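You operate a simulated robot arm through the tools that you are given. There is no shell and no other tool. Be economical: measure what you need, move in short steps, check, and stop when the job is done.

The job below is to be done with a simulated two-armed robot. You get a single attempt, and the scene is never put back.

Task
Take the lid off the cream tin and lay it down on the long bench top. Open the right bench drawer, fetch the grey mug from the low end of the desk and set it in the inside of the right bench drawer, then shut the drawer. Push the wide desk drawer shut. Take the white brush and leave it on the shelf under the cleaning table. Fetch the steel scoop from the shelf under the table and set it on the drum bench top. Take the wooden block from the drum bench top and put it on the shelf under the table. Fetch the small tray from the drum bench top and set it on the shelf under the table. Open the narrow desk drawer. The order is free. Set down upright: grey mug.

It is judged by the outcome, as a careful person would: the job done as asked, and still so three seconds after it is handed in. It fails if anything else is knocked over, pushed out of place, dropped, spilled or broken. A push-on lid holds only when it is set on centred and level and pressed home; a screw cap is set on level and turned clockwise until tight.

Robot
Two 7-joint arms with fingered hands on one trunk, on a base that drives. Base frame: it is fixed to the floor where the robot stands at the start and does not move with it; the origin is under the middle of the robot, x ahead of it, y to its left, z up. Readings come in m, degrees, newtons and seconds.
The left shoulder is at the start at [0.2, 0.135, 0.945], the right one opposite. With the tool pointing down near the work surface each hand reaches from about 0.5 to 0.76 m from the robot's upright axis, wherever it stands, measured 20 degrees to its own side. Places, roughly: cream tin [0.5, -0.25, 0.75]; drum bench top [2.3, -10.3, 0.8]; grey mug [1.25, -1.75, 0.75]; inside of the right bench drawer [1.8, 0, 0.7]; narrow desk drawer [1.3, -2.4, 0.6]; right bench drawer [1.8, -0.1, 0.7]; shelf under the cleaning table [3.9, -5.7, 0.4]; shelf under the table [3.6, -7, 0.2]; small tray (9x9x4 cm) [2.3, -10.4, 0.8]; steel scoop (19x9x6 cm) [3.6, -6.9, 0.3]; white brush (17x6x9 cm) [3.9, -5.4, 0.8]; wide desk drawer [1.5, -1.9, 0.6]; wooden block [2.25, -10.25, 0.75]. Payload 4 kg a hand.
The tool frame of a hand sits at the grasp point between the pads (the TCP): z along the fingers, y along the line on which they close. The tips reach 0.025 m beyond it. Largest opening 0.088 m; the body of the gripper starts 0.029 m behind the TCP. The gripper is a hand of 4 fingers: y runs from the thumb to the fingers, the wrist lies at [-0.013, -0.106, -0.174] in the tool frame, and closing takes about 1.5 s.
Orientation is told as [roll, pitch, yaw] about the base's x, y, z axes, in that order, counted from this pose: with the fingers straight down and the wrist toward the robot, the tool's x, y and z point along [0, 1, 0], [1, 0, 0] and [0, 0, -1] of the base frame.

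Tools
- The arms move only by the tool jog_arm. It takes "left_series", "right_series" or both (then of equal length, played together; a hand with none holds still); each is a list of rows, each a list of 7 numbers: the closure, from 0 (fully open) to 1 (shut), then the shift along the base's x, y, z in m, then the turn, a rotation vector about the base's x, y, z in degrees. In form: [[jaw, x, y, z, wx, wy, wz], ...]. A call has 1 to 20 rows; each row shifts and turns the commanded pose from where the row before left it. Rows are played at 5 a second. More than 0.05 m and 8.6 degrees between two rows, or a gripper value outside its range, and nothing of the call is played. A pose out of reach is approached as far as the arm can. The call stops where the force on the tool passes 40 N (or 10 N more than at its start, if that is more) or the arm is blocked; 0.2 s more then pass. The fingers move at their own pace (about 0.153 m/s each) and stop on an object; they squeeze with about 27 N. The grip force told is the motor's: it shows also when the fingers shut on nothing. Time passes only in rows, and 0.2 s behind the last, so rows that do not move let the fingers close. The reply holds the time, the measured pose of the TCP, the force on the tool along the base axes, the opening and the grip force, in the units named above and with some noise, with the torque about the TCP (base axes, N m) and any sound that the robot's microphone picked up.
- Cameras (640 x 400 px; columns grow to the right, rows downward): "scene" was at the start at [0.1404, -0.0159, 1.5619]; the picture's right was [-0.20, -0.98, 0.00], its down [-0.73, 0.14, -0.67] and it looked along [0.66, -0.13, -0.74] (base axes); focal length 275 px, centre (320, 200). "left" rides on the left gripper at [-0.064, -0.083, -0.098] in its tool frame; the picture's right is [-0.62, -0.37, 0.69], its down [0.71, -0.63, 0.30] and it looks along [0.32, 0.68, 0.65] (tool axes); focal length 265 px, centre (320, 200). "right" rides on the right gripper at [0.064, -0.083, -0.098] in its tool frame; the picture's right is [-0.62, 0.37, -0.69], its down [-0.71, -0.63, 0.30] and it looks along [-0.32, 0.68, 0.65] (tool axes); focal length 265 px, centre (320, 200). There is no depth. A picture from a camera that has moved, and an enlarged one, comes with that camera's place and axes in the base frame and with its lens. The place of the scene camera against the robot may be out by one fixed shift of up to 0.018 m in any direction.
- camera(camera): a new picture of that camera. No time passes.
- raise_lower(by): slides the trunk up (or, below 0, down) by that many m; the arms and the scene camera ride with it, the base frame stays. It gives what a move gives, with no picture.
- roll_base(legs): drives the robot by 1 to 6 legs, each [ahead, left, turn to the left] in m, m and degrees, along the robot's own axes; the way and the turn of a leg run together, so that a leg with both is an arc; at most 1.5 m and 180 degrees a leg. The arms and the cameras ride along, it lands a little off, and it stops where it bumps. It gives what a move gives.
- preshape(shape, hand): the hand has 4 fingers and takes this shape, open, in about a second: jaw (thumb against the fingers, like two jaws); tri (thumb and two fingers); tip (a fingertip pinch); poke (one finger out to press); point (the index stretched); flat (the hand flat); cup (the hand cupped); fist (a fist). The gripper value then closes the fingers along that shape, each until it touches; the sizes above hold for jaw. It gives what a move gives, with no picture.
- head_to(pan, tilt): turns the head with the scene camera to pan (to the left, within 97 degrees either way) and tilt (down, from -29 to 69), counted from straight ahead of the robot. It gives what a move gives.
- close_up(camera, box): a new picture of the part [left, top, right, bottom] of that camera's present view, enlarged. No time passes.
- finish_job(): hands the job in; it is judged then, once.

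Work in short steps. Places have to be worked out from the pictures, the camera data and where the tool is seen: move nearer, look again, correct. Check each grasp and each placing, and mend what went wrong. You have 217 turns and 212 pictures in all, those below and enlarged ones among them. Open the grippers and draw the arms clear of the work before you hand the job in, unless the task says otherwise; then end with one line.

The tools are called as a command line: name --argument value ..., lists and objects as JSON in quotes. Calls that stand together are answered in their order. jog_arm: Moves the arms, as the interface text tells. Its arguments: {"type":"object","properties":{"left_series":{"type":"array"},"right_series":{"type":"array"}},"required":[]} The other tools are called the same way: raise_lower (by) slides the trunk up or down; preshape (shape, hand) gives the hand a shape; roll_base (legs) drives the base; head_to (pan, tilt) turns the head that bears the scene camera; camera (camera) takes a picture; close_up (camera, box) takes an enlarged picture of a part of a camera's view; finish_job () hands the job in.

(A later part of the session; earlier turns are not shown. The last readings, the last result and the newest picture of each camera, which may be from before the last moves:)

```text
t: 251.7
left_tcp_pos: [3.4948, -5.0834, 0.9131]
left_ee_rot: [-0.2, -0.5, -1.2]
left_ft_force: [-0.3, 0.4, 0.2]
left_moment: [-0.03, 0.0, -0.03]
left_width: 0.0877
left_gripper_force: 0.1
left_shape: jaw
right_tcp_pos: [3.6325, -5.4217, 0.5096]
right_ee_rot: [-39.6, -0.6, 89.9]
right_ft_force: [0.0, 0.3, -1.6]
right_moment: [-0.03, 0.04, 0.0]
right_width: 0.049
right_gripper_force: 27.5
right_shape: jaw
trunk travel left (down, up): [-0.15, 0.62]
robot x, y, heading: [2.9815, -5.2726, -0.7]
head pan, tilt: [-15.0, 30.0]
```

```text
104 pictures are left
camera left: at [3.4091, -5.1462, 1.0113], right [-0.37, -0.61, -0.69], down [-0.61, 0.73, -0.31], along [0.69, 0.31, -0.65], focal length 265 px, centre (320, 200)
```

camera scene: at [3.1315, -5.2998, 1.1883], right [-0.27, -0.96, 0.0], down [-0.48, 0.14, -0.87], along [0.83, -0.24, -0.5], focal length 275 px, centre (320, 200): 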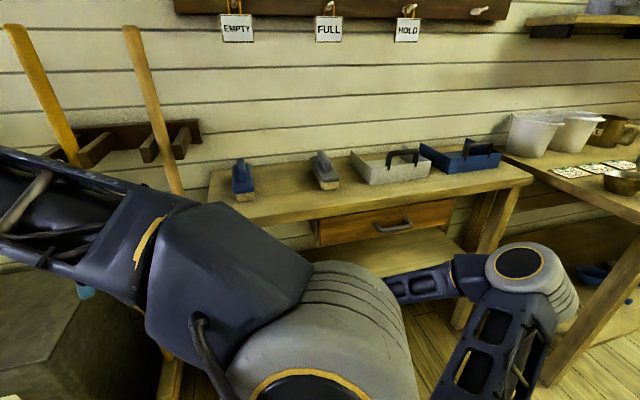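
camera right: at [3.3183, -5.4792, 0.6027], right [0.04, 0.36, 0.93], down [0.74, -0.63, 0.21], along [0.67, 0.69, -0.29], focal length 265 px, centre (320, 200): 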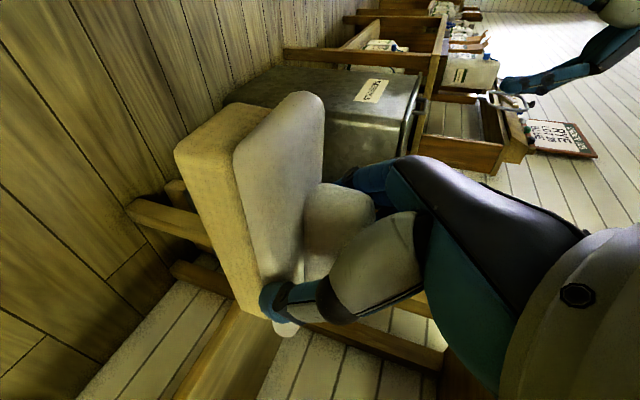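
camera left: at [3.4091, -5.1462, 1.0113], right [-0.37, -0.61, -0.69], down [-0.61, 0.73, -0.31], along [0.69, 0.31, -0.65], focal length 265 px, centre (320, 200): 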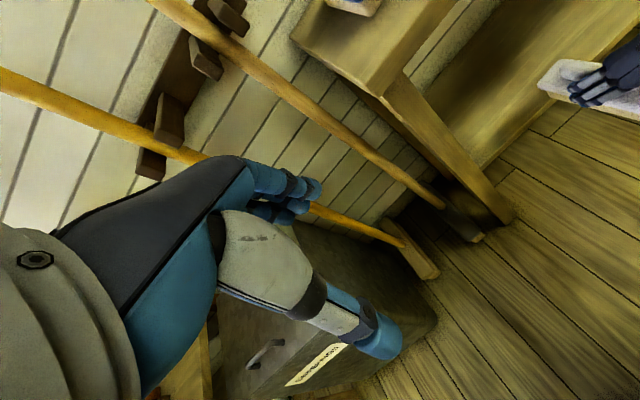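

Shelf front edge ≈(x 3.75, z 0.38). I tilt the hand 8° flatter for headroom and drive in 0.22 m.

jog_arm --right_series '[[1, 0, 0, -0.002, 0, -4, 0], [1, 0, 0, -0.002, 0, -4, 0], [1, 0, 0, 0, 0, 0, 0]]'

camera --camera "left"

roll_base --legs '[[0.12, 0, 0]]'

camera --camera "left"

camera --camera "scene"

```text
t: 252.5
left_tcp_pos: [3.4942, -5.083, 0.9132]
left_ee_rot: [-0.2, -0.6, -1.1]
left_ft_force: [-0.3, 0.0, -0.5]
left_moment: [-0.01, -0.01, 0.04]
left_width: 0.0879
left_gripper_force: 0.0
left_shape: jaw
right_tcp_pos: [3.6335, -5.4216, 0.5059]
right_ee_rot: [-47.7, -0.6, 90.0]
right_ft_force: [-0.2, -0.1, -2.2]
right_moment: [-0.03, 0.03, -0.01]
right_width: 0.0486
right_gripper_force: 26.9
right_shape: jaw
trunk travel left (down, up): [-0.15, 0.62]
robot x, y, heading: [2.9805, -5.273, -0.5]
head pan, tilt: [-15.0, 30.0]
```

```text
103 pictures are left
camera left: at [3.4091, -5.1462, 1.0113], right [-0.37, -0.61, -0.69], down [-0.61, 0.73, -0.31], along [0.69, 0.31, -0.65], focal length 265 px, centre (320, 200)
```

left: 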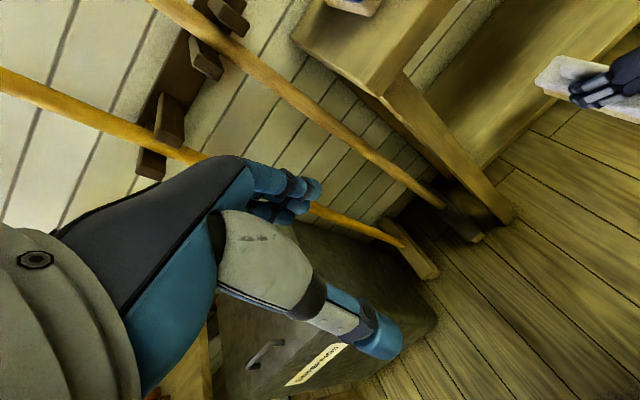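

```text
t: 253.8
left_tcp_pos: [3.6146, -5.0846, 0.9134]
left_ee_rot: [-0.2, -0.6, -1.1]
left_ft_force: [0.5, 0.0, 0.2]
left_moment: [0.03, 0.0, -0.05]
left_width: 0.0876
left_gripper_force: 0.0
left_shape: jaw
right_tcp_pos: [3.7551, -5.424, 0.5049]
right_ee_rot: [-47.6, -0.6, 90.0]
right_ft_force: [0.3, -0.5, -1.0]
right_moment: [0.02, 0.06, 0.02]
right_width: 0.049
right_gripper_force: 27.2
right_shape: jaw
trunk travel left (down, up): [-0.15, 0.62]
robot x, y, heading: [3.106, -5.2756, -0.8]
head pan, tilt: [-15.0, 30.0]
```

```text
102 pictures are left
camera left: at [3.5302, -5.1482, 1.0113], right [-0.37, -0.61, -0.69], down [-0.61, 0.73, -0.31], along [0.69, 0.31, -0.65], focal length 265 px, centre (320, 200)
```

left: 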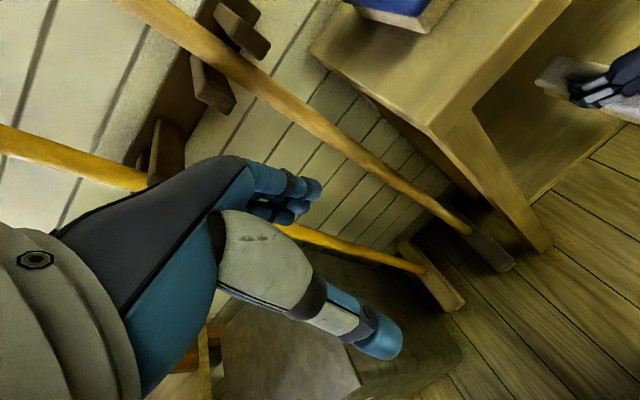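

```text
101 pictures are left
camera scene: at [3.2524, -5.3016, 1.1883], right [-0.27, -0.96, 0.0], down [-0.48, 0.14, -0.87], along [0.83, -0.24, -0.5], focal length 275 px, centre (320, 200)
```

scene: 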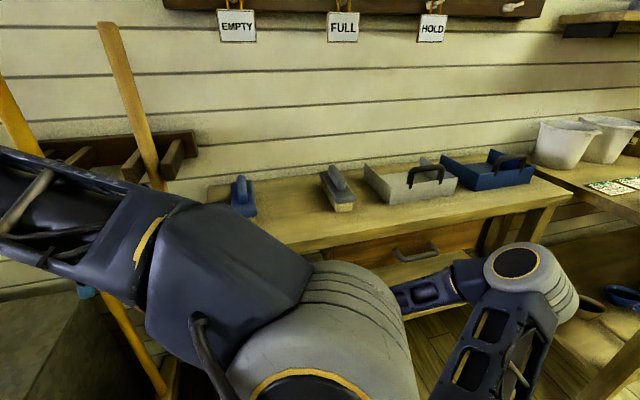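

Entering cleanly. Drive in the last 10 cm.

roll_base --legs '[[0.1, 0, 0]]'

camera --camera "left"

camera --camera "right"

```text
t: 254.9
left_tcp_pos: [3.7034, -5.0952, 0.9168]
left_ee_rot: [-0.2, -0.9, -1.7]
left_ft_force: [0.5, -0.1, -0.2]
left_moment: [-0.02, -0.02, 0.0]
left_width: 0.0879
left_gripper_force: 0.0
left_shape: jaw
right_tcp_pos: [3.7944, -5.4117, 0.5011]
right_ee_rot: [-44.0, -2.7, 92.4]
right_ft_force: [0.4, 0.8, -1.3]
right_moment: [-0.01, 0.0, -0.02]
right_width: 0.0491
right_gripper_force: 27.0
right_shape: jaw
trunk travel left (down, up): [-0.15, 0.62]
robot x, y, heading: [3.1927, -5.2776, -1.3]
head pan, tilt: [-15.0, 30.0]
```

```text
100 pictures are left
camera left: at [3.6174, -5.1568, 1.0146], right [-0.38, -0.61, -0.7], down [-0.6, 0.73, -0.32], along [0.7, 0.3, -0.64], focal length 265 px, centre (320, 200)
```

left: 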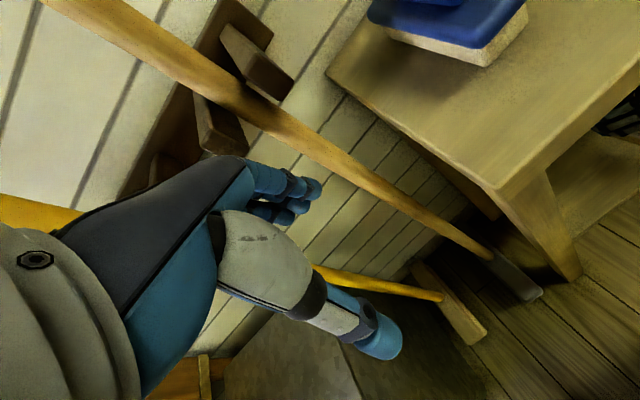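

```text
99 pictures are left
camera right: at [3.6845, -5.5014, 0.5233], right [-0.05, 0.32, 0.94], down [0.75, -0.61, 0.25], along [0.66, 0.72, -0.21], focal length 265 px, centre (320, 200)
```

right: 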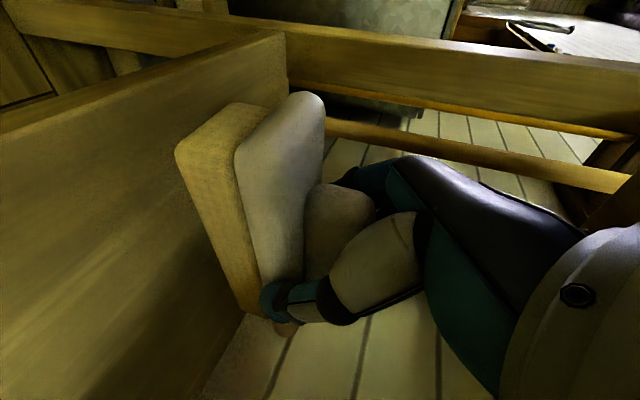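

The robot was slightly blocked (probably the forearm at the table edge). I back the base 5 cm to relieve and look.

roll_base --legs '[[-0.06, 0, 0]]'

head_to --pan -35 --tilt 45

camera --camera "scene"

```text
t: 255.9
left_tcp_pos: [3.648, -5.0954, 0.9127]
left_ee_rot: [-0.3, -0.5, -1.8]
left_ft_force: [-0.7, 0.3, 0.6]
left_moment: [0.03, 0.01, -0.01]
left_width: 0.088
left_gripper_force: 0.1
left_shape: jaw
right_tcp_pos: [3.738, -5.4116, 0.4971]
right_ee_rot: [-43.8, -2.7, 92.4]
right_ft_force: [0.1, 0.2, -2.0]
right_moment: [0.01, -0.01, -0.02]
right_width: 0.049
right_gripper_force: 27.1
right_shape: jaw
trunk travel left (down, up): [-0.15, 0.62]
robot x, y, heading: [3.1322, -5.2792, -1.5]
head pan, tilt: [-15.0, 30.0]
```

```text
t: 256.7
left_tcp_pos: [3.6488, -5.0941, 0.9131]
left_ee_rot: [-0.1, -0.5, -1.7]
left_ft_force: [-0.9, 0.7, -0.6]
left_moment: [0.0, 0.0, 0.0]
left_width: 0.0877
left_gripper_force: 0.2
left_shape: jaw
right_tcp_pos: [3.7389, -5.4107, 0.4976]
right_ee_rot: [-43.8, -2.7, 92.3]
right_ft_force: [0.2, 0.3, -1.4]
right_moment: [0.01, 0.0, 0.0]
right_width: 0.0488
right_gripper_force: 26.9
right_shape: jaw
trunk travel left (down, up): [-0.15, 0.62]
robot x, y, heading: [3.1332, -5.276, -1.3]
head pan, tilt: [-35.0, 45.0]
```

```text
98 pictures are left
camera scene: at [3.2625, -5.3295, 1.1657], right [-0.59, -0.81, 0.0], down [-0.57, 0.42, -0.71], along [0.57, -0.42, -0.71], focal length 275 px, centre (320, 200)
```

scene: 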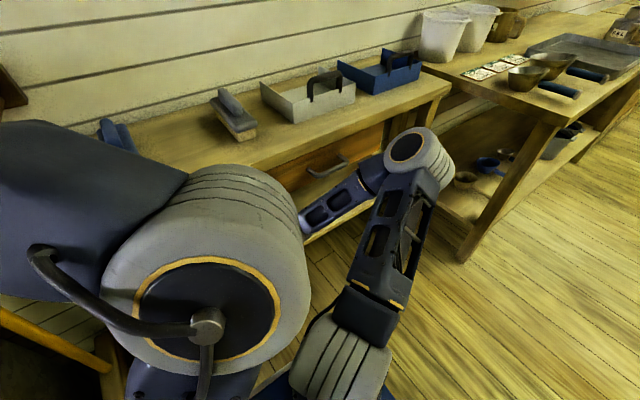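

The elbow sits near the drawer front. I'll stand farther back and reach with a straighter arm: base back 0.18 m, then arm forward.

roll_base --legs '[[-0.18, 0, 0]]'

jog_arm --right_series '[[1, 0.04, 0, 0.002, 0, 0, 0], [1, 0.04, 0, 0.002, 0, 0, 0], [1, 0.04, 0, 0.002, 0, 0, 0], [1, 0.04, 0, 0.002, 0, 0, 0], [1, 0, 0, 0, 0, 0, 0]]'

camera --camera "scene"

camera --camera "right"

```text
t: 258.2
left_tcp_pos: [3.4691, -5.0906, 0.9124]
left_ee_rot: [-0.2, -0.5, -1.8]
left_ft_force: [0.8, 0.4, 0.6]
left_moment: [0.01, -0.01, -0.05]
left_width: 0.088
left_gripper_force: 0.1
left_shape: jaw
right_tcp_pos: [3.5597, -5.4069, 0.4981]
right_ee_rot: [-43.8, -2.7, 92.5]
right_ft_force: [0.1, 0.1, -1.5]
right_moment: [-0.01, 0.04, -0.01]
right_width: 0.0488
right_gripper_force: 26.8
right_shape: jaw
trunk travel left (down, up): [-0.15, 0.62]
robot x, y, heading: [2.9564, -5.2764, -1.8]
head pan, tilt: [-35.0, 45.0]
```

```text
t: 259.4
left_tcp_pos: [3.4701, -5.0906, 0.9125]
left_ee_rot: [-0.1, -0.5, -1.7]
left_ft_force: [-0.3, -0.2, 0.2]
left_moment: [-0.01, 0.02, 0.0]
left_width: 0.0881
left_gripper_force: 0.0
left_shape: jaw
right_tcp_pos: [3.7202, -5.4085, 0.5072]
right_ee_rot: [-43.8, -2.7, 92.4]
right_ft_force: [-0.1, -0.6, -2.3]
right_moment: [-0.02, 0.05, -0.02]
right_width: 0.049
right_gripper_force: 26.8
right_shape: jaw
trunk travel left (down, up): [-0.15, 0.62]
robot x, y, heading: [2.9559, -5.2706, -1.6]
head pan, tilt: [-35.0, 45.0]
```

```text
97 pictures are left
camera scene: at [3.0837, -5.3251, 1.1657], right [-0.59, -0.8, 0.0], down [-0.57, 0.42, -0.71], along [0.57, -0.42, -0.71], focal length 275 px, centre (320, 200)
```

scene: 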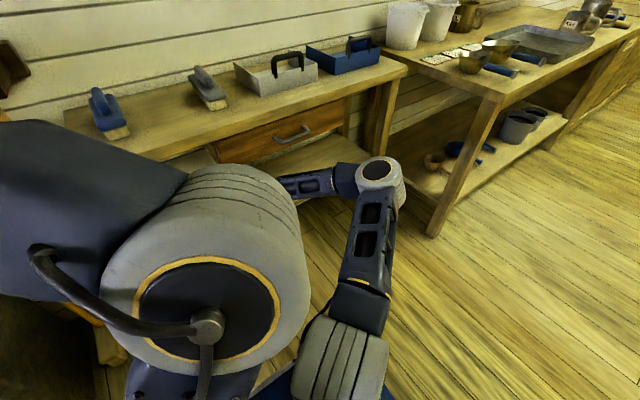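

```text
96 pictures are left
camera right: at [3.6083, -5.4972, 0.5279], right [-0.04, 0.32, 0.95], down [0.75, -0.61, 0.24], along [0.66, 0.72, -0.21], focal length 265 px, centre (320, 200)
```

right: 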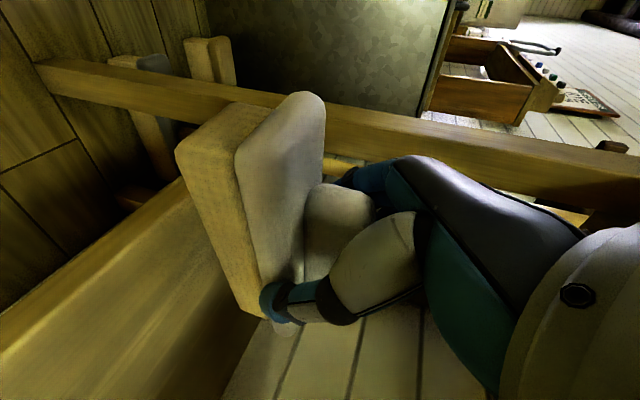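

More room now. Reach forward another 11 cm under the table.

jog_arm --right_series '[[1, 0.04, 0, 0, 0, 0, 0], [1, 0.04, 0, 0, 0, 0, 0], [1, 0.035, 0, 0, 0, 0, 0], [1, 0, 0, 0, 0, 0, 0]]'

camera --camera "right"

camera --camera "scene"

```text
t: 260.4
left_tcp_pos: [3.4699, -5.0913, 0.9142]
left_ee_rot: [-0.2, -0.5, -1.7]
left_ft_force: [0.3, -0.1, -1.0]
left_moment: [0.01, 0.02, -0.04]
left_width: 0.0879
left_gripper_force: 0.1
left_shape: jaw
right_tcp_pos: [3.7639, -5.4452, 0.5255]
right_ee_rot: [-43.9, -2.8, 92.3]
right_ft_force: [0.2, 0.1, -1.9]
right_moment: [-0.02, 0.03, 0.0]
right_width: 0.0491
right_gripper_force: 27.4
right_shape: jaw
right hand out of reach, approached as far as the arm can: row 1, 2, 3
trunk travel left (down, up): [-0.15, 0.62]
robot x, y, heading: [2.9525, -5.2749, -1.2]
head pan, tilt: [-35.0, 45.0]
```

```text
95 pictures are left
camera right: at [3.6527, -5.535, 0.5478], right [-0.04, 0.32, 0.95], down [0.75, -0.61, 0.24], along [0.66, 0.72, -0.21], focal length 265 px, centre (320, 200)
```

right: 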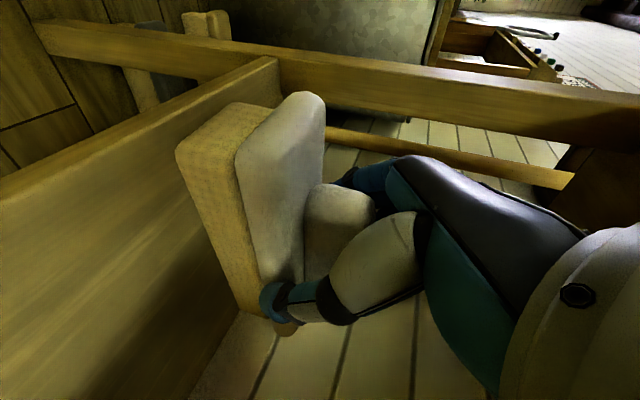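

```text
94 pictures are left
camera scene: at [3.0837, -5.3251, 1.1657], right [-0.59, -0.8, 0.0], down [-0.57, 0.42, -0.71], along [0.57, -0.42, -0.71], focal length 275 px, centre (320, 200)
```

scene: 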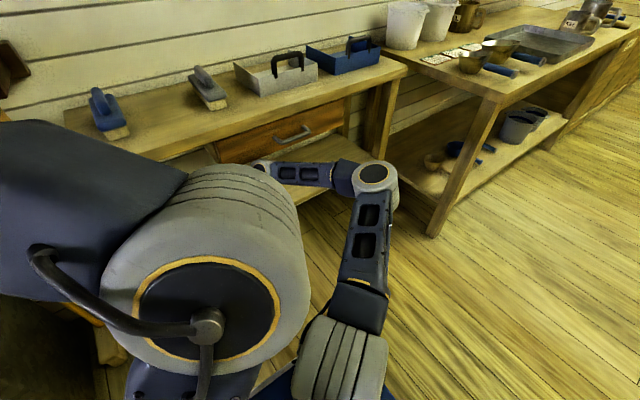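

Elbow is well clear of the table now; move the base forward 7 cm.

roll_base --legs '[[0.075, 0, 0]]'

camera --camera "right"

```text
t: 261.4
left_tcp_pos: [3.5114, -5.0935, 0.9131]
left_ee_rot: [-0.2, -0.5, -1.9]
left_ft_force: [-0.7, -0.1, 0.3]
left_moment: [-0.01, -0.02, 0.01]
left_width: 0.0878
left_gripper_force: 0.2
left_shape: jaw
right_tcp_pos: [3.7872, -5.4461, 0.5052]
right_ee_rot: [-41.6, -2.8, 93.2]
right_ft_force: [1.2, -0.3, -2.1]
right_moment: [0.0, 0.03, -0.01]
right_width: 0.0487
right_gripper_force: 26.9
right_shape: jaw
trunk travel left (down, up): [-0.15, 0.62]
robot x, y, heading: [3.0001, -5.276, -1.7]
head pan, tilt: [-35.0, 45.0]
stopped in leg 1: the robot was blocked; the commanded pose is now the measured one
```

```text
93 pictures are left
camera right: at [3.6781, -5.5375, 0.5315], right [-0.02, 0.32, 0.95], down [0.77, -0.6, 0.22], along [0.64, 0.73, -0.24], focal length 265 px, centre (320, 200)
```

right: 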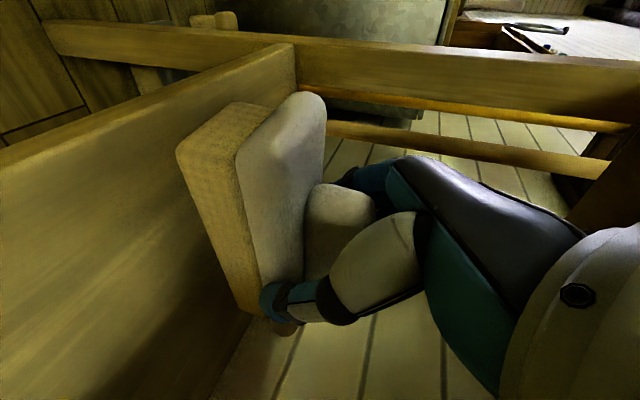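

The wrist top seems blocked by the drawer underside; the brush is level now. I lower 3 cm toward the shelf and look.

jog_arm --right_series '[[1, 0, 0.01, -0.01, 0, 0, 0], [1, 0, 0.01, -0.01, 0, 0, 0], [1, 0, 0.01, -0.008, 0, 0, 0], [1, 0, 0, 0, 0, 0, 0]]'

camera --camera "right"

camera --camera "left"

```text
t: 262.4
left_tcp_pos: [3.5127, -5.0929, 0.9125]
left_ee_rot: [-0.2, -0.5, -1.9]
left_ft_force: [0.6, 0.8, -0.9]
left_moment: [-0.04, -0.02, 0.03]
left_width: 0.0878
left_gripper_force: 0.0
left_shape: jaw
right_tcp_pos: [3.7728, -5.4239, 0.4835]
right_ee_rot: [-41.7, -2.9, 93.2]
right_ft_force: [-0.1, 0.4, -1.5]
right_moment: [0.03, 0.02, 0.0]
right_width: 0.049
right_gripper_force: 26.9
right_shape: jaw
right hand out of reach, approached as far as the arm can: row 2, 3
trunk travel left (down, up): [-0.15, 0.62]
robot x, y, heading: [2.9953, -5.278, -1.6]
head pan, tilt: [-35.0, 45.0]
```

```text
92 pictures are left
camera right: at [3.6648, -5.5151, 0.5085], right [-0.02, 0.32, 0.95], down [0.77, -0.6, 0.22], along [0.64, 0.73, -0.24], focal length 265 px, centre (320, 200)
```

right: 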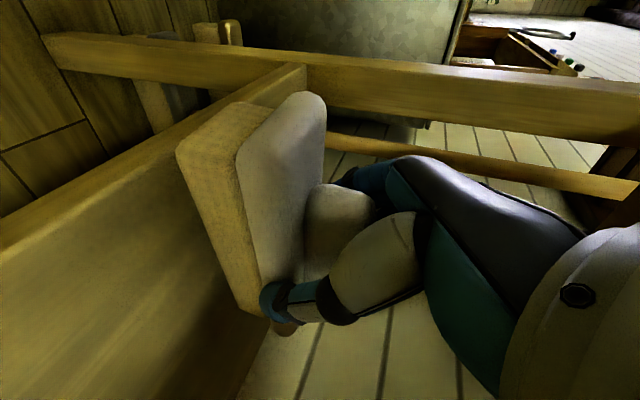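

```text
91 pictures are left
camera left: at [3.4272, -5.1542, 1.0113], right [-0.38, -0.61, -0.69], down [-0.6, 0.73, -0.31], along [0.7, 0.3, -0.65], focal length 265 px, centre (320, 200)
```

left: 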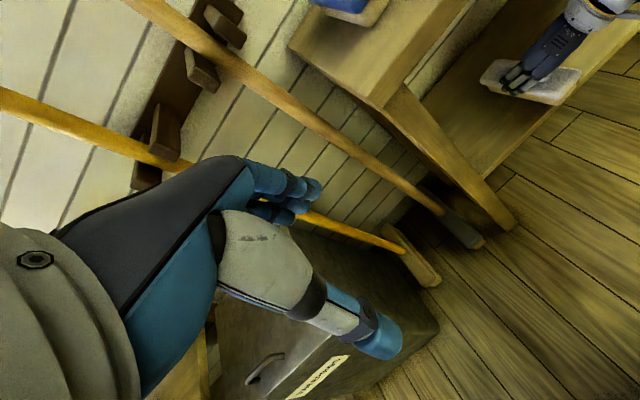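

The left camera shows the brush above the shelf near its front edge. With the hand lower, I try the base forward 6 cm again.

roll_base --legs '[[0.03, 0, 0], [0.03, 0, 0]]'

camera --camera "left"

camera --camera "right"

```text
t: 263.6
left_tcp_pos: [3.5739, -5.0936, 0.9122]
left_ee_rot: [-0.1, -0.4, -1.9]
left_ft_force: [-0.6, 0.5, -0.1]
left_moment: [-0.05, -0.02, -0.01]
left_width: 0.0881
left_gripper_force: 0.0
left_shape: jaw
right_tcp_pos: [3.8327, -5.4264, 0.4785]
right_ee_rot: [-41.4, -2.9, 93.2]
right_ft_force: [0.7, 0.1, -0.8]
right_moment: [-0.01, 0.04, -0.01]
right_width: 0.0488
right_gripper_force: 27.5
right_shape: jaw
trunk travel left (down, up): [-0.15, 0.62]
robot x, y, heading: [3.0595, -5.2806, -1.7]
head pan, tilt: [-35.0, 45.0]
```

```text
90 pictures are left
camera left: at [3.4883, -5.1563, 1.0106], right [-0.38, -0.61, -0.69], down [-0.6, 0.73, -0.31], along [0.7, 0.3, -0.65], focal length 265 px, centre (320, 200)
```

left: 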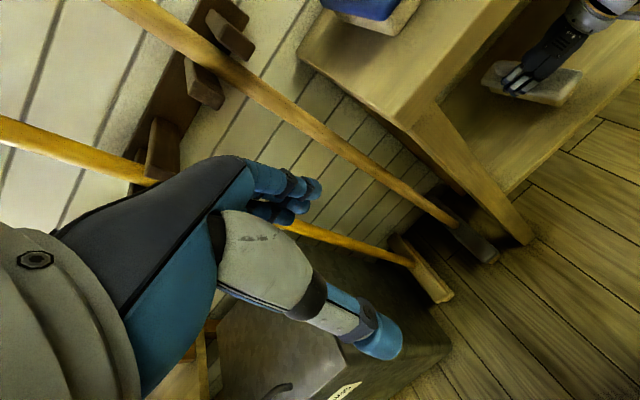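

```text
89 pictures are left
camera right: at [3.7243, -5.5174, 0.5053], right [-0.01, 0.32, 0.95], down [0.77, -0.6, 0.21], along [0.64, 0.73, -0.24], focal length 265 px, centre (320, 200)
```

right: 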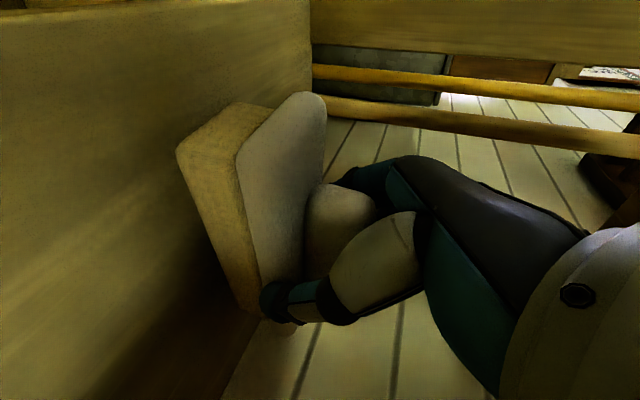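

Now well inside. Lower until the brush touches the shelf.

jog_arm --right_series '[[1, 0, 0, -0.008, 0, 0, 0], [1, 0, 0, -0.008, 0, 0, 0], [1, 0, 0, -0.007, 0, 0, 0], [1, 0, 0, -0.007, 0, 0, 0], [1, 0, 0, -0.007, 0, 0, 0], [1, 0, 0, -0.007, 0, 0, 0]]'

camera --camera "left"

camera --camera "right"

```text
t: 265.0
left_tcp_pos: [3.5726, -5.0935, 0.9124]
left_ee_rot: [-0.2, -0.6, -1.8]
left_ft_force: [-0.1, 0.7, 0.2]
left_moment: [0.01, 0.01, 0.01]
left_width: 0.088
left_gripper_force: 0.0
left_shape: jaw
right_tcp_pos: [3.825, -5.4319, 0.4561]
right_ee_rot: [-42.6, -3.1, 93.0]
right_ft_force: [-5.7, -0.5, 25.5]
right_moment: [0.5, -0.37, 0.07]
right_width: 0.0498
right_gripper_force: 27.2
right_shape: jaw
right hand out of reach, approached as far as the arm can: row 2, 4, 6
trunk travel left (down, up): [-0.15, 0.62]
robot x, y, heading: [3.0562, -5.2782, -1.5]
head pan, tilt: [-35.0, 45.0]
stopped in row 6 (right hand): the force on the tool passed its limit at 42 N (the readings are from after the stop); the commanded pose is now the measured one
```

```text
88 pictures are left
camera left: at [3.4873, -5.1558, 1.0115], right [-0.38, -0.61, -0.69], down [-0.6, 0.73, -0.31], along [0.7, 0.3, -0.65], focal length 265 px, centre (320, 200)
```

left: 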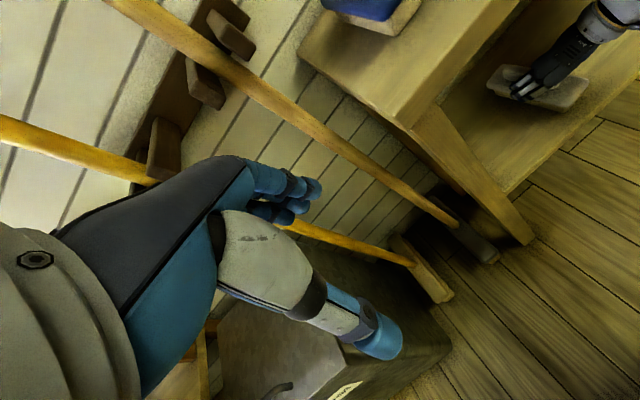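

```text
87 pictures are left
camera right: at [3.7156, -5.5229, 0.4796], right [-0.03, 0.32, 0.95], down [0.77, -0.6, 0.22], along [0.64, 0.73, -0.22], focal length 265 px, centre (320, 200)
```

right: 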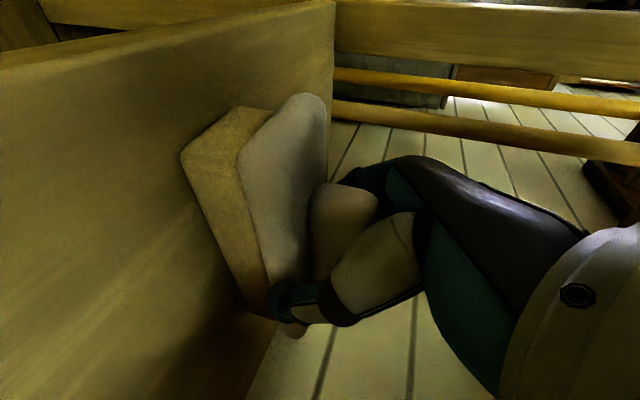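

On the shelf. Open, ease up slightly, and withdraw backward.

jog_arm --right_series '[[1, 0, 0, 0.003, 0, 0, 0], [0.5, 0, 0, 0, 0, 0, 0], [0, 0, 0, 0, 0, 0, 0], [0, 0, 0, 0, 0, 0, 0], [0, 0, 0, 0, 0, 0, 0], [0, -0.01, 0, 0.008, 0, 0, 0], [0, -0.01, 0, 0.008, 0, 0, 0]]'

roll_base --legs '[[-0.1, 0, 0]]'

camera --camera "right"

camera --camera "left"

```text
t: 266.6
left_tcp_pos: [3.5722, -5.0946, 0.9142]
left_ee_rot: [-0.1, -0.5, -1.8]
left_ft_force: [0.2, -0.3, -0.4]
left_moment: [-0.02, 0.02, -0.01]
left_width: 0.0879
left_gripper_force: 0.1
left_shape: jaw
right_tcp_pos: [3.8023, -5.432, 0.4711]
right_ee_rot: [-42.2, -3.1, 93.1]
right_ft_force: [-0.1, 0.2, 0.3]
right_moment: [0.0, 0.02, -0.04]
right_width: 0.0875
right_gripper_force: 0.1
right_shape: jaw
trunk travel left (down, up): [-0.15, 0.62]
robot x, y, heading: [3.0539, -5.2737, -1.7]
head pan, tilt: [-35.0, 45.0]
```

```text
t: 267.7
left_tcp_pos: [3.4727, -5.0921, 0.9122]
left_ee_rot: [-0.3, -0.5, -2.0]
left_ft_force: [-0.7, 0.0, 0.5]
left_moment: [0.02, -0.03, -0.01]
left_width: 0.0878
left_gripper_force: 0.1
left_shape: jaw
right_tcp_pos: [3.7035, -5.43, 0.4719]
right_ee_rot: [-42.2, -3.0, 93.1]
right_ft_force: [-0.3, 0.1, 0.1]
right_moment: [0.01, -0.01, 0.01]
right_width: 0.0878
right_gripper_force: 0.0
right_shape: jaw
trunk travel left (down, up): [-0.15, 0.62]
robot x, y, heading: [2.9567, -5.279, -1.5]
head pan, tilt: [-35.0, 45.0]
```

```text
86 pictures are left
camera right: at [3.5936, -5.5209, 0.4954], right [-0.02, 0.32, 0.95], down [0.77, -0.6, 0.22], along [0.64, 0.73, -0.23], focal length 265 px, centre (320, 200)
```

right: 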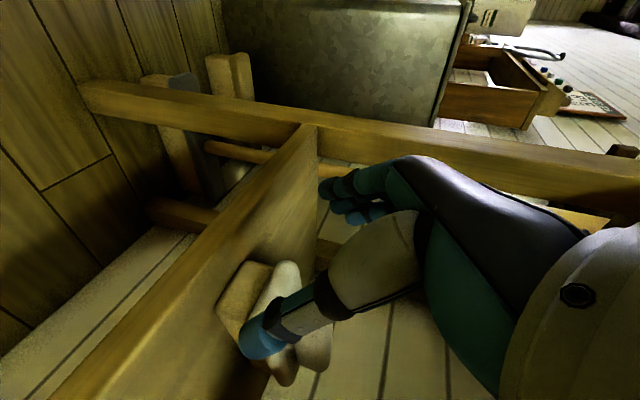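

```text
85 pictures are left
camera left: at [3.3873, -5.1533, 1.0113], right [-0.38, -0.61, -0.69], down [-0.6, 0.73, -0.31], along [0.7, 0.3, -0.65], focal length 265 px, centre (320, 200)
```

left: 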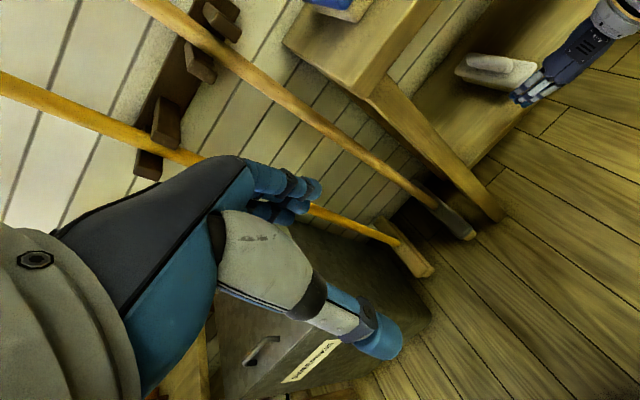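

Brush is safely on the shelf. Back off and drive south along to the next table to look for the steel scoop.

roll_base --legs '[[-0.4, 0, 1.5], [0, -1.45, 0]]'

head_to --pan -12 --tilt 28

camera --camera "scene"

```text
t: 277.0
left_tcp_pos: [3.077, -6.5041, 0.9132]
left_ee_rot: [-0.1, -0.5, 0.5]
left_ft_force: [0.7, -0.7, 0.0]
left_moment: [-0.01, -0.03, 0.0]
left_width: 0.0879
left_gripper_force: 0.1
left_shape: jaw
right_tcp_pos: [3.3218, -6.8339, 0.4709]
right_ee_rot: [-42.2, -3.2, 95.5]
right_ft_force: [0.1, -0.6, -0.2]
right_moment: [-0.02, -0.01, 0.03]
right_width: 0.0874
right_gripper_force: 0.0
right_shape: jaw
trunk travel left (down, up): [-0.15, 0.62]
robot x, y, heading: [2.5743, -6.7085, 0.6]
head pan, tilt: [-35.0, 45.0]
```

```text
t: 277.9
left_tcp_pos: [3.0763, -6.505, 0.9135]
left_ee_rot: [-0.2, -0.6, 0.5]
left_ft_force: [-1.0, 1.2, -0.2]
left_moment: [0.01, 0.0, -0.02]
left_width: 0.0875
left_gripper_force: 0.1
left_shape: jaw
right_tcp_pos: [3.3212, -6.834, 0.4714]
right_ee_rot: [-42.3, -3.1, 95.6]
right_ft_force: [-0.3, 0.1, 0.3]
right_moment: [-0.02, -0.05, -0.02]
right_width: 0.0878
right_gripper_force: 0.0
right_shape: jaw
trunk travel left (down, up): [-0.15, 0.62]
robot x, y, heading: [2.5721, -6.7124, 0.9]
head pan, tilt: [-12.0, 28.0]
```

```text
84 pictures are left
camera scene: at [2.7225, -6.7274, 1.1914], right [-0.2, -0.98, 0.0], down [-0.46, 0.09, -0.88], along [0.87, -0.17, -0.47], focal length 275 px, centre (320, 200)
```

scene: 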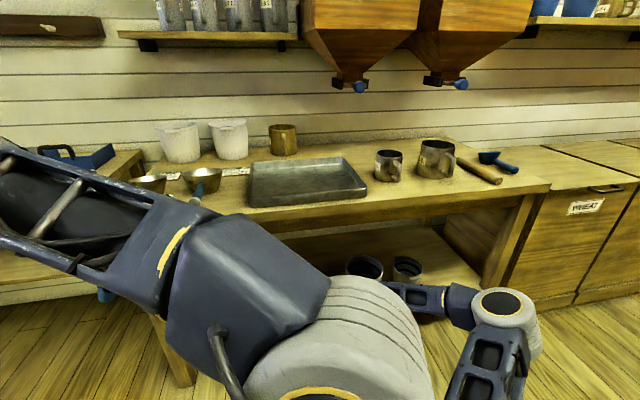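

Shelf view is blocked by the left arm. I use the wrist cameras instead: right camera now, and yaw/lower the left hand so its camera looks at the shelf.

camera --camera "right"

jog_arm --left_series '[[0, 0, 0.01, -0.02, 0, 0, -8.5], [0, 0, 0.01, -0.02, 0, 0, -8.5], [0, 0, 0.01, -0.02, 0, 0, -8.5], [0, 0, 0.01, -0.02, 0, 0, -8.5], [0, 0, 0.01, -0.02, 0, 0, -8.5], [0, 0, 0, 0, 0, 0, -8.5], [0, 0, 0, 0, 0, 0, 0]]'

camera --camera "left"

```text
83 pictures are left
camera right: at [3.2157, -6.929, 0.4954], right [-0.04, 0.32, 0.95], down [0.79, -0.57, 0.22], along [0.61, 0.76, -0.23], focal length 265 px, centre (320, 200)
```

right: 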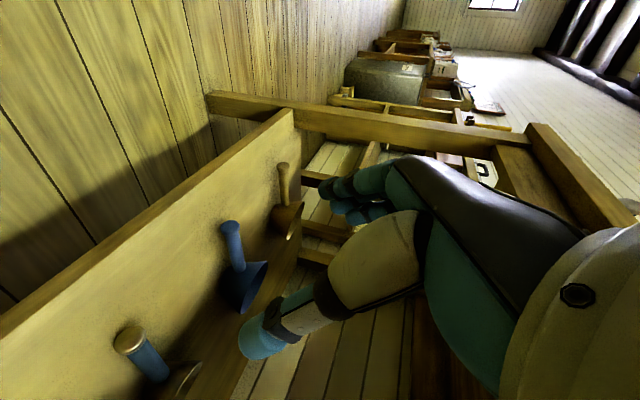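

```text
t: 279.4
left_tcp_pos: [3.0766, -6.4553, 0.8134]
left_ee_rot: [-0.1, -0.4, -50.7]
left_ft_force: [-0.4, -0.4, -0.5]
left_moment: [0.01, 0.01, 0.03]
left_width: 0.0878
left_gripper_force: 0.1
left_shape: jaw
right_tcp_pos: [3.3206, -6.8341, 0.4713]
right_ee_rot: [-42.2, -3.2, 95.6]
right_ft_force: [-0.5, -0.6, 0.6]
right_moment: [0.0, 0.06, 0.01]
right_width: 0.0878
right_gripper_force: 0.1
right_shape: jaw
trunk travel left (down, up): [-0.15, 0.62]
robot x, y, heading: [2.569, -6.7074, 1.1]
head pan, tilt: [-12.0, 28.0]
```

```text
82 pictures are left
camera left: at [2.9748, -6.4309, 0.9108], right [-0.71, -0.11, -0.69], down [0.15, 0.94, -0.31], along [0.69, -0.33, -0.65], focal length 265 px, centre (320, 200)
```

left: 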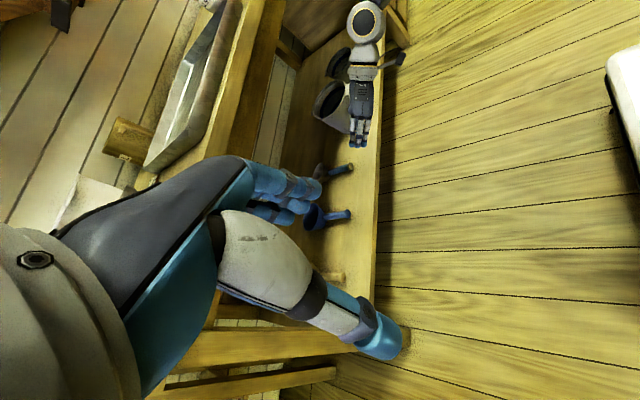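

Scoop handle end triangulated at (3.524,-6.863,0.26), handle pointing at me; shelf front x≈3.455, z≈0.21. I lower the trunk 0.13 m, align in y and move partway in.

raise_lower --by -0.13

roll_base --legs '[[0, -0.02, -1], [0.14, 0, 0]]'

camera --camera "right"

```text
t: 281.0
left_tcp_pos: [3.0765, -6.4549, 0.6832]
left_ee_rot: [-0.1, -0.6, -50.5]
left_ft_force: [0.5, 0.9, -0.2]
left_moment: [-0.01, -0.02, 0.0]
left_width: 0.088
left_gripper_force: 0.1
left_shape: jaw
right_tcp_pos: [3.3195, -6.8336, 0.341]
right_ee_rot: [-42.2, -3.2, 95.5]
right_ft_force: [-0.3, -1.1, 0.1]
right_moment: [-0.01, 0.02, -0.02]
right_width: 0.0876
right_gripper_force: 0.1
right_shape: jaw
trunk travel left (down, up): [-0.02, 0.75]
robot x, y, heading: [2.5683, -6.7109, 1.0]
head pan, tilt: [-12.0, 28.0]
```

```text
t: 282.7
left_tcp_pos: [3.2213, -6.4833, 0.6821]
left_ee_rot: [-0.2, -0.5, -51.4]
left_ft_force: [0.2, 0.1, -0.2]
left_moment: [0.02, -0.02, -0.01]
left_width: 0.0878
left_gripper_force: 0.1
left_shape: jaw
right_tcp_pos: [3.4583, -6.8667, 0.3406]
right_ee_rot: [-42.2, -3.1, 94.6]
right_ft_force: [-0.9, -0.1, -0.2]
right_moment: [-0.04, 0.02, 0.01]
right_width: 0.0876
right_gripper_force: 0.0
right_shape: jaw
trunk travel left (down, up): [-0.02, 0.75]
robot x, y, heading: [2.7135, -6.7306, -0.1]
head pan, tilt: [-12.0, 28.0]
```

```text
81 pictures are left
camera right: at [3.3521, -6.9595, 0.3654], right [-0.03, 0.32, 0.95], down [0.78, -0.58, 0.22], along [0.62, 0.75, -0.23], focal length 265 px, centre (320, 200)
```

right: 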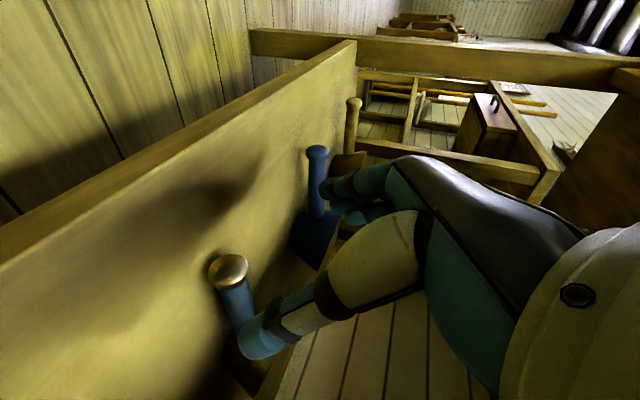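

Confirmed: handle end at (3.524,-6.860,0.262). Lower to z 0.305 and go forward 7 cm.

jog_arm --right_series '[[0, 0, 0.004, -0.018, 0, 0, 0], [0, 0, 0, -0.017, 0, 0, 0], [0, 0, 0, 0, 0, 0, 0]]'

roll_base --legs '[[0.07, 0, 0]]'

camera --camera "right"

```text
t: 283.5
left_tcp_pos: [3.2212, -6.4835, 0.6831]
left_ee_rot: [-0.3, -0.5, -51.4]
left_ft_force: [0.0, -0.1, -0.7]
left_moment: [0.02, 0.02, 0.01]
left_width: 0.088
left_gripper_force: 0.0
left_shape: jaw
right_tcp_pos: [3.4593, -6.862, 0.3056]
right_ee_rot: [-42.2, -3.1, 94.5]
right_ft_force: [1.0, -0.8, 0.0]
right_moment: [-0.01, 0.02, 0.02]
right_width: 0.0876
right_gripper_force: 0.0
right_shape: jaw
trunk travel left (down, up): [-0.02, 0.75]
robot x, y, heading: [2.7098, -6.7273, -0.1]
head pan, tilt: [-12.0, 28.0]
```

```text
t: 284.6
left_tcp_pos: [3.2909, -6.4826, 0.6826]
left_ee_rot: [-0.2, -0.5, -51.3]
left_ft_force: [0.8, -0.2, -0.2]
left_moment: [-0.02, 0.0, 0.04]
left_width: 0.0878
left_gripper_force: 0.2
left_shape: jaw
right_tcp_pos: [3.528, -6.8614, 0.306]
right_ee_rot: [-42.2, -3.0, 94.6]
right_ft_force: [0.5, -0.9, -0.7]
right_moment: [-0.02, 0.02, 0.01]
right_width: 0.0875
right_gripper_force: 0.0
right_shape: jaw
trunk travel left (down, up): [-0.02, 0.75]
robot x, y, heading: [2.7785, -6.7269, -0.0]
head pan, tilt: [-12.0, 28.0]
```

```text
80 pictures are left
camera right: at [3.4217, -6.9557, 0.3302], right [-0.03, 0.32, 0.95], down [0.78, -0.58, 0.22], along [0.62, 0.75, -0.23], focal length 265 px, centre (320, 200)
```

right: 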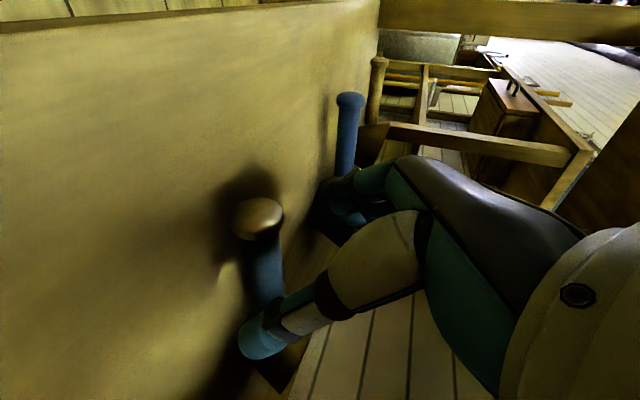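

Straddling from above; final diagonal move onto the handle.

jog_arm --right_series '[[0, 0.013, 0, -0.014, 0, 0, 0], [0, 0.013, 0, -0.014, 0, 0, 0], [0, 0.013, 0, -0.014, 0, 0, 0], [0, 0, 0, 0, 0, 0, 0]]'

camera --camera "right"

```text
t: 285.6
left_tcp_pos: [3.2909, -6.4828, 0.6828]
left_ee_rot: [-0.2, -0.6, -51.3]
left_ft_force: [-0.5, 0.3, 0.0]
left_moment: [0.02, -0.01, 0.01]
left_width: 0.0877
left_gripper_force: 0.1
left_shape: jaw
right_tcp_pos: [3.5367, -6.8828, 0.2839]
right_ee_rot: [-42.3, -3.0, 94.6]
right_ft_force: [-0.3, 0.0, 0.7]
right_moment: [0.0, 0.01, 0.01]
right_width: 0.0876
right_gripper_force: 0.2
right_shape: jaw
right hand out of reach, approached as far as the arm can: row 1, 2, 3
trunk travel left (down, up): [-0.02, 0.75]
robot x, y, heading: [2.7764, -6.7333, -0.1]
head pan, tilt: [-12.0, 28.0]
```

```text
79 pictures are left
camera right: at [3.4299, -6.9755, 0.3099], right [-0.03, 0.32, 0.95], down [0.78, -0.58, 0.22], along [0.62, 0.75, -0.23], focal length 265 px, centre (320, 200)
```

right: 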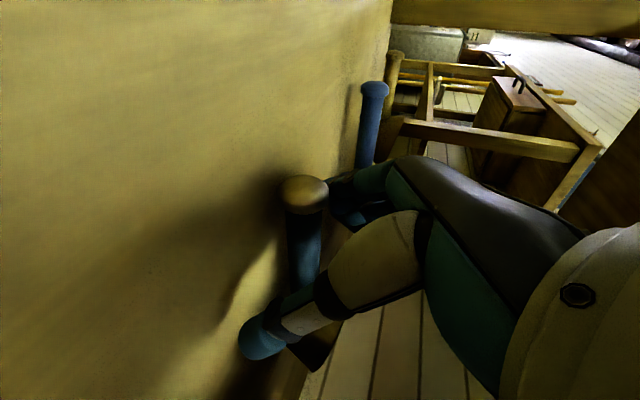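

Arm at its reach limit; pull the target back 3 cm in x, then use the base for the forward part.

jog_arm --right_series '[[0, -0.03, 0, 0, 0, 0, 0], [0, -0.01, 0, 0, 0, 0, 0], [0, 0, 0, 0, 0, 0, 0]]'

```text
t: 286.4
left_tcp_pos: [3.2899, -6.485, 0.6841]
left_ee_rot: [-0.2, -0.5, -51.4]
left_ft_force: [-0.7, -0.7, -0.4]
left_moment: [-0.02, -0.01, -0.01]
left_width: 0.0878
left_gripper_force: 0.1
left_shape: jaw
right_tcp_pos: [3.4979, -6.8828, 0.2852]
right_ee_rot: [-42.2, -3.0, 94.5]
right_ft_force: [0.3, 0.2, -0.5]
right_moment: [0.02, 0.01, 0.0]
right_width: 0.0878
right_gripper_force: 0.1
right_shape: jaw
trunk travel left (down, up): [-0.02, 0.75]
robot x, y, heading: [2.7771, -6.7296, -0.3]
head pan, tilt: [-12.0, 28.0]
```

Align y and z here (just in front of the handle end), then advance straight in with the base.

jog_arm --right_series '[[0, 0, 0.011, -0.01, 0, 0, 0], [0, 0, 0.011, -0.01, 0, 0, 0], [0, 0, 0, 0, 0, 0, 0]]'

roll_base --legs '[[0.035, 0, 0], [0.035, 0, 0]]'

camera --camera "right"

```text
t: 287.1
left_tcp_pos: [3.2915, -6.484, 0.6821]
left_ee_rot: [-0.2, -0.5, -51.4]
left_ft_force: [0.5, 0.2, 0.6]
left_moment: [-0.02, -0.03, 0.0]
left_width: 0.088
left_gripper_force: 0.1
left_shape: jaw
right_tcp_pos: [3.4977, -6.8596, 0.2656]
right_ee_rot: [-42.3, -3.0, 94.5]
right_ft_force: [-1.1, 0.6, 0.8]
right_moment: [-0.04, -0.04, 0.0]
right_width: 0.0877
right_gripper_force: 0.1
right_shape: jaw
trunk travel left (down, up): [-0.02, 0.75]
robot x, y, heading: [2.7824, -6.7301, -0.2]
head pan, tilt: [-12.0, 28.0]
```

```text
t: 288.5
left_tcp_pos: [3.3616, -6.4835, 0.6824]
left_ee_rot: [-0.2, -0.5, -51.5]
left_ft_force: [0.4, -0.1, -0.4]
left_moment: [-0.02, 0.0, -0.02]
left_width: 0.0879
left_gripper_force: 0.1
left_shape: jaw
right_tcp_pos: [3.568, -6.8607, 0.265]
right_ee_rot: [-42.3, -3.0, 94.7]
right_ft_force: [-0.7, -0.1, -0.3]
right_moment: [0.0, 0.02, -0.01]
right_width: 0.0878
right_gripper_force: 0.0
right_shape: jaw
trunk travel left (down, up): [-0.02, 0.75]
robot x, y, heading: [2.8514, -6.7299, 0.0]
head pan, tilt: [-12.0, 28.0]
```

```text
78 pictures are left
camera right: at [3.4611, -6.9533, 0.2904], right [-0.03, 0.32, 0.95], down [0.78, -0.58, 0.22], along [0.62, 0.75, -0.23], focal length 265 px, centre (320, 200)
```

right: 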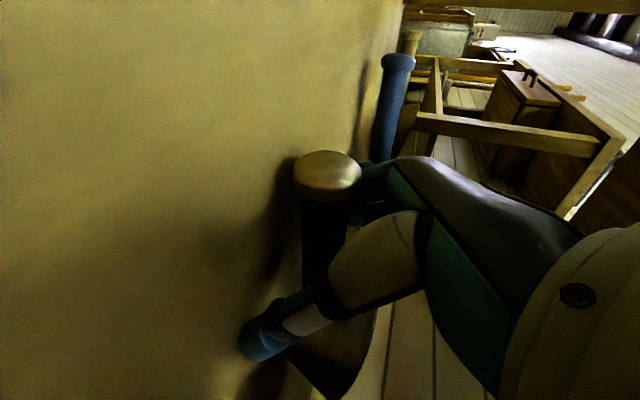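

Handle is in the hand. Close and lift a little.

jog_arm --right_series '[[0.4, 0, 0, 0, 0, 0, 0], [0.8, 0, 0, 0, 0, 0, 0], [1, 0, 0, 0, 0, 0, 0], [1, 0, 0, 0, 0, 0, 0], [1, 0, 0, 0, 0, 0, 0], [1, 0, 0, 0, 0, 0, 0], [1, 0, 0, 0, 0, 0, 0], [1, 0, 0, 0.015, 0, 0, 0], [1, 0, 0, 0.02, 0, 0, 0], [1, 0, 0, 0, 0, 0, 0]]'

camera --camera "right"

```text
t: 290.7
left_tcp_pos: [3.3619, -6.483, 0.6836]
left_ee_rot: [-0.2, -0.5, -51.4]
left_ft_force: [0.8, -0.3, 0.4]
left_moment: [-0.01, 0.02, 0.03]
left_width: 0.0877
left_gripper_force: 0.1
left_shape: jaw
right_tcp_pos: [3.568, -6.8603, 0.3014]
right_ee_rot: [-42.2, -3.1, 94.5]
right_ft_force: [-0.6, -0.2, -0.5]
right_moment: [0.01, 0.07, 0.03]
right_width: 0.0133
right_gripper_force: 27.1
right_shape: jaw
trunk travel left (down, up): [-0.02, 0.75]
robot x, y, heading: [2.8462, -6.7305, -0.2]
head pan, tilt: [-12.0, 28.0]
```

```text
77 pictures are left
camera right: at [3.461, -6.9531, 0.3256], right [-0.03, 0.32, 0.95], down [0.78, -0.58, 0.22], along [0.62, 0.75, -0.23], focal length 265 px, centre (320, 200)
```

right: 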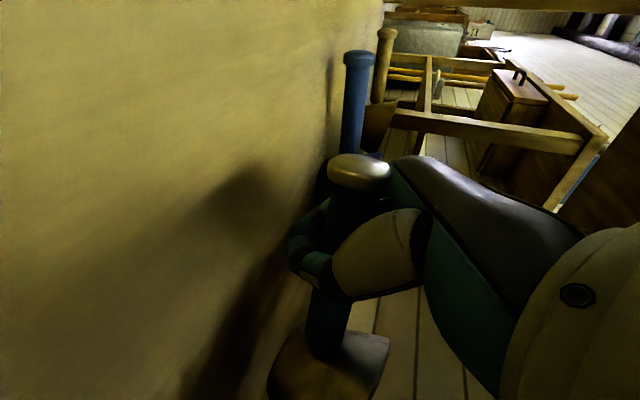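

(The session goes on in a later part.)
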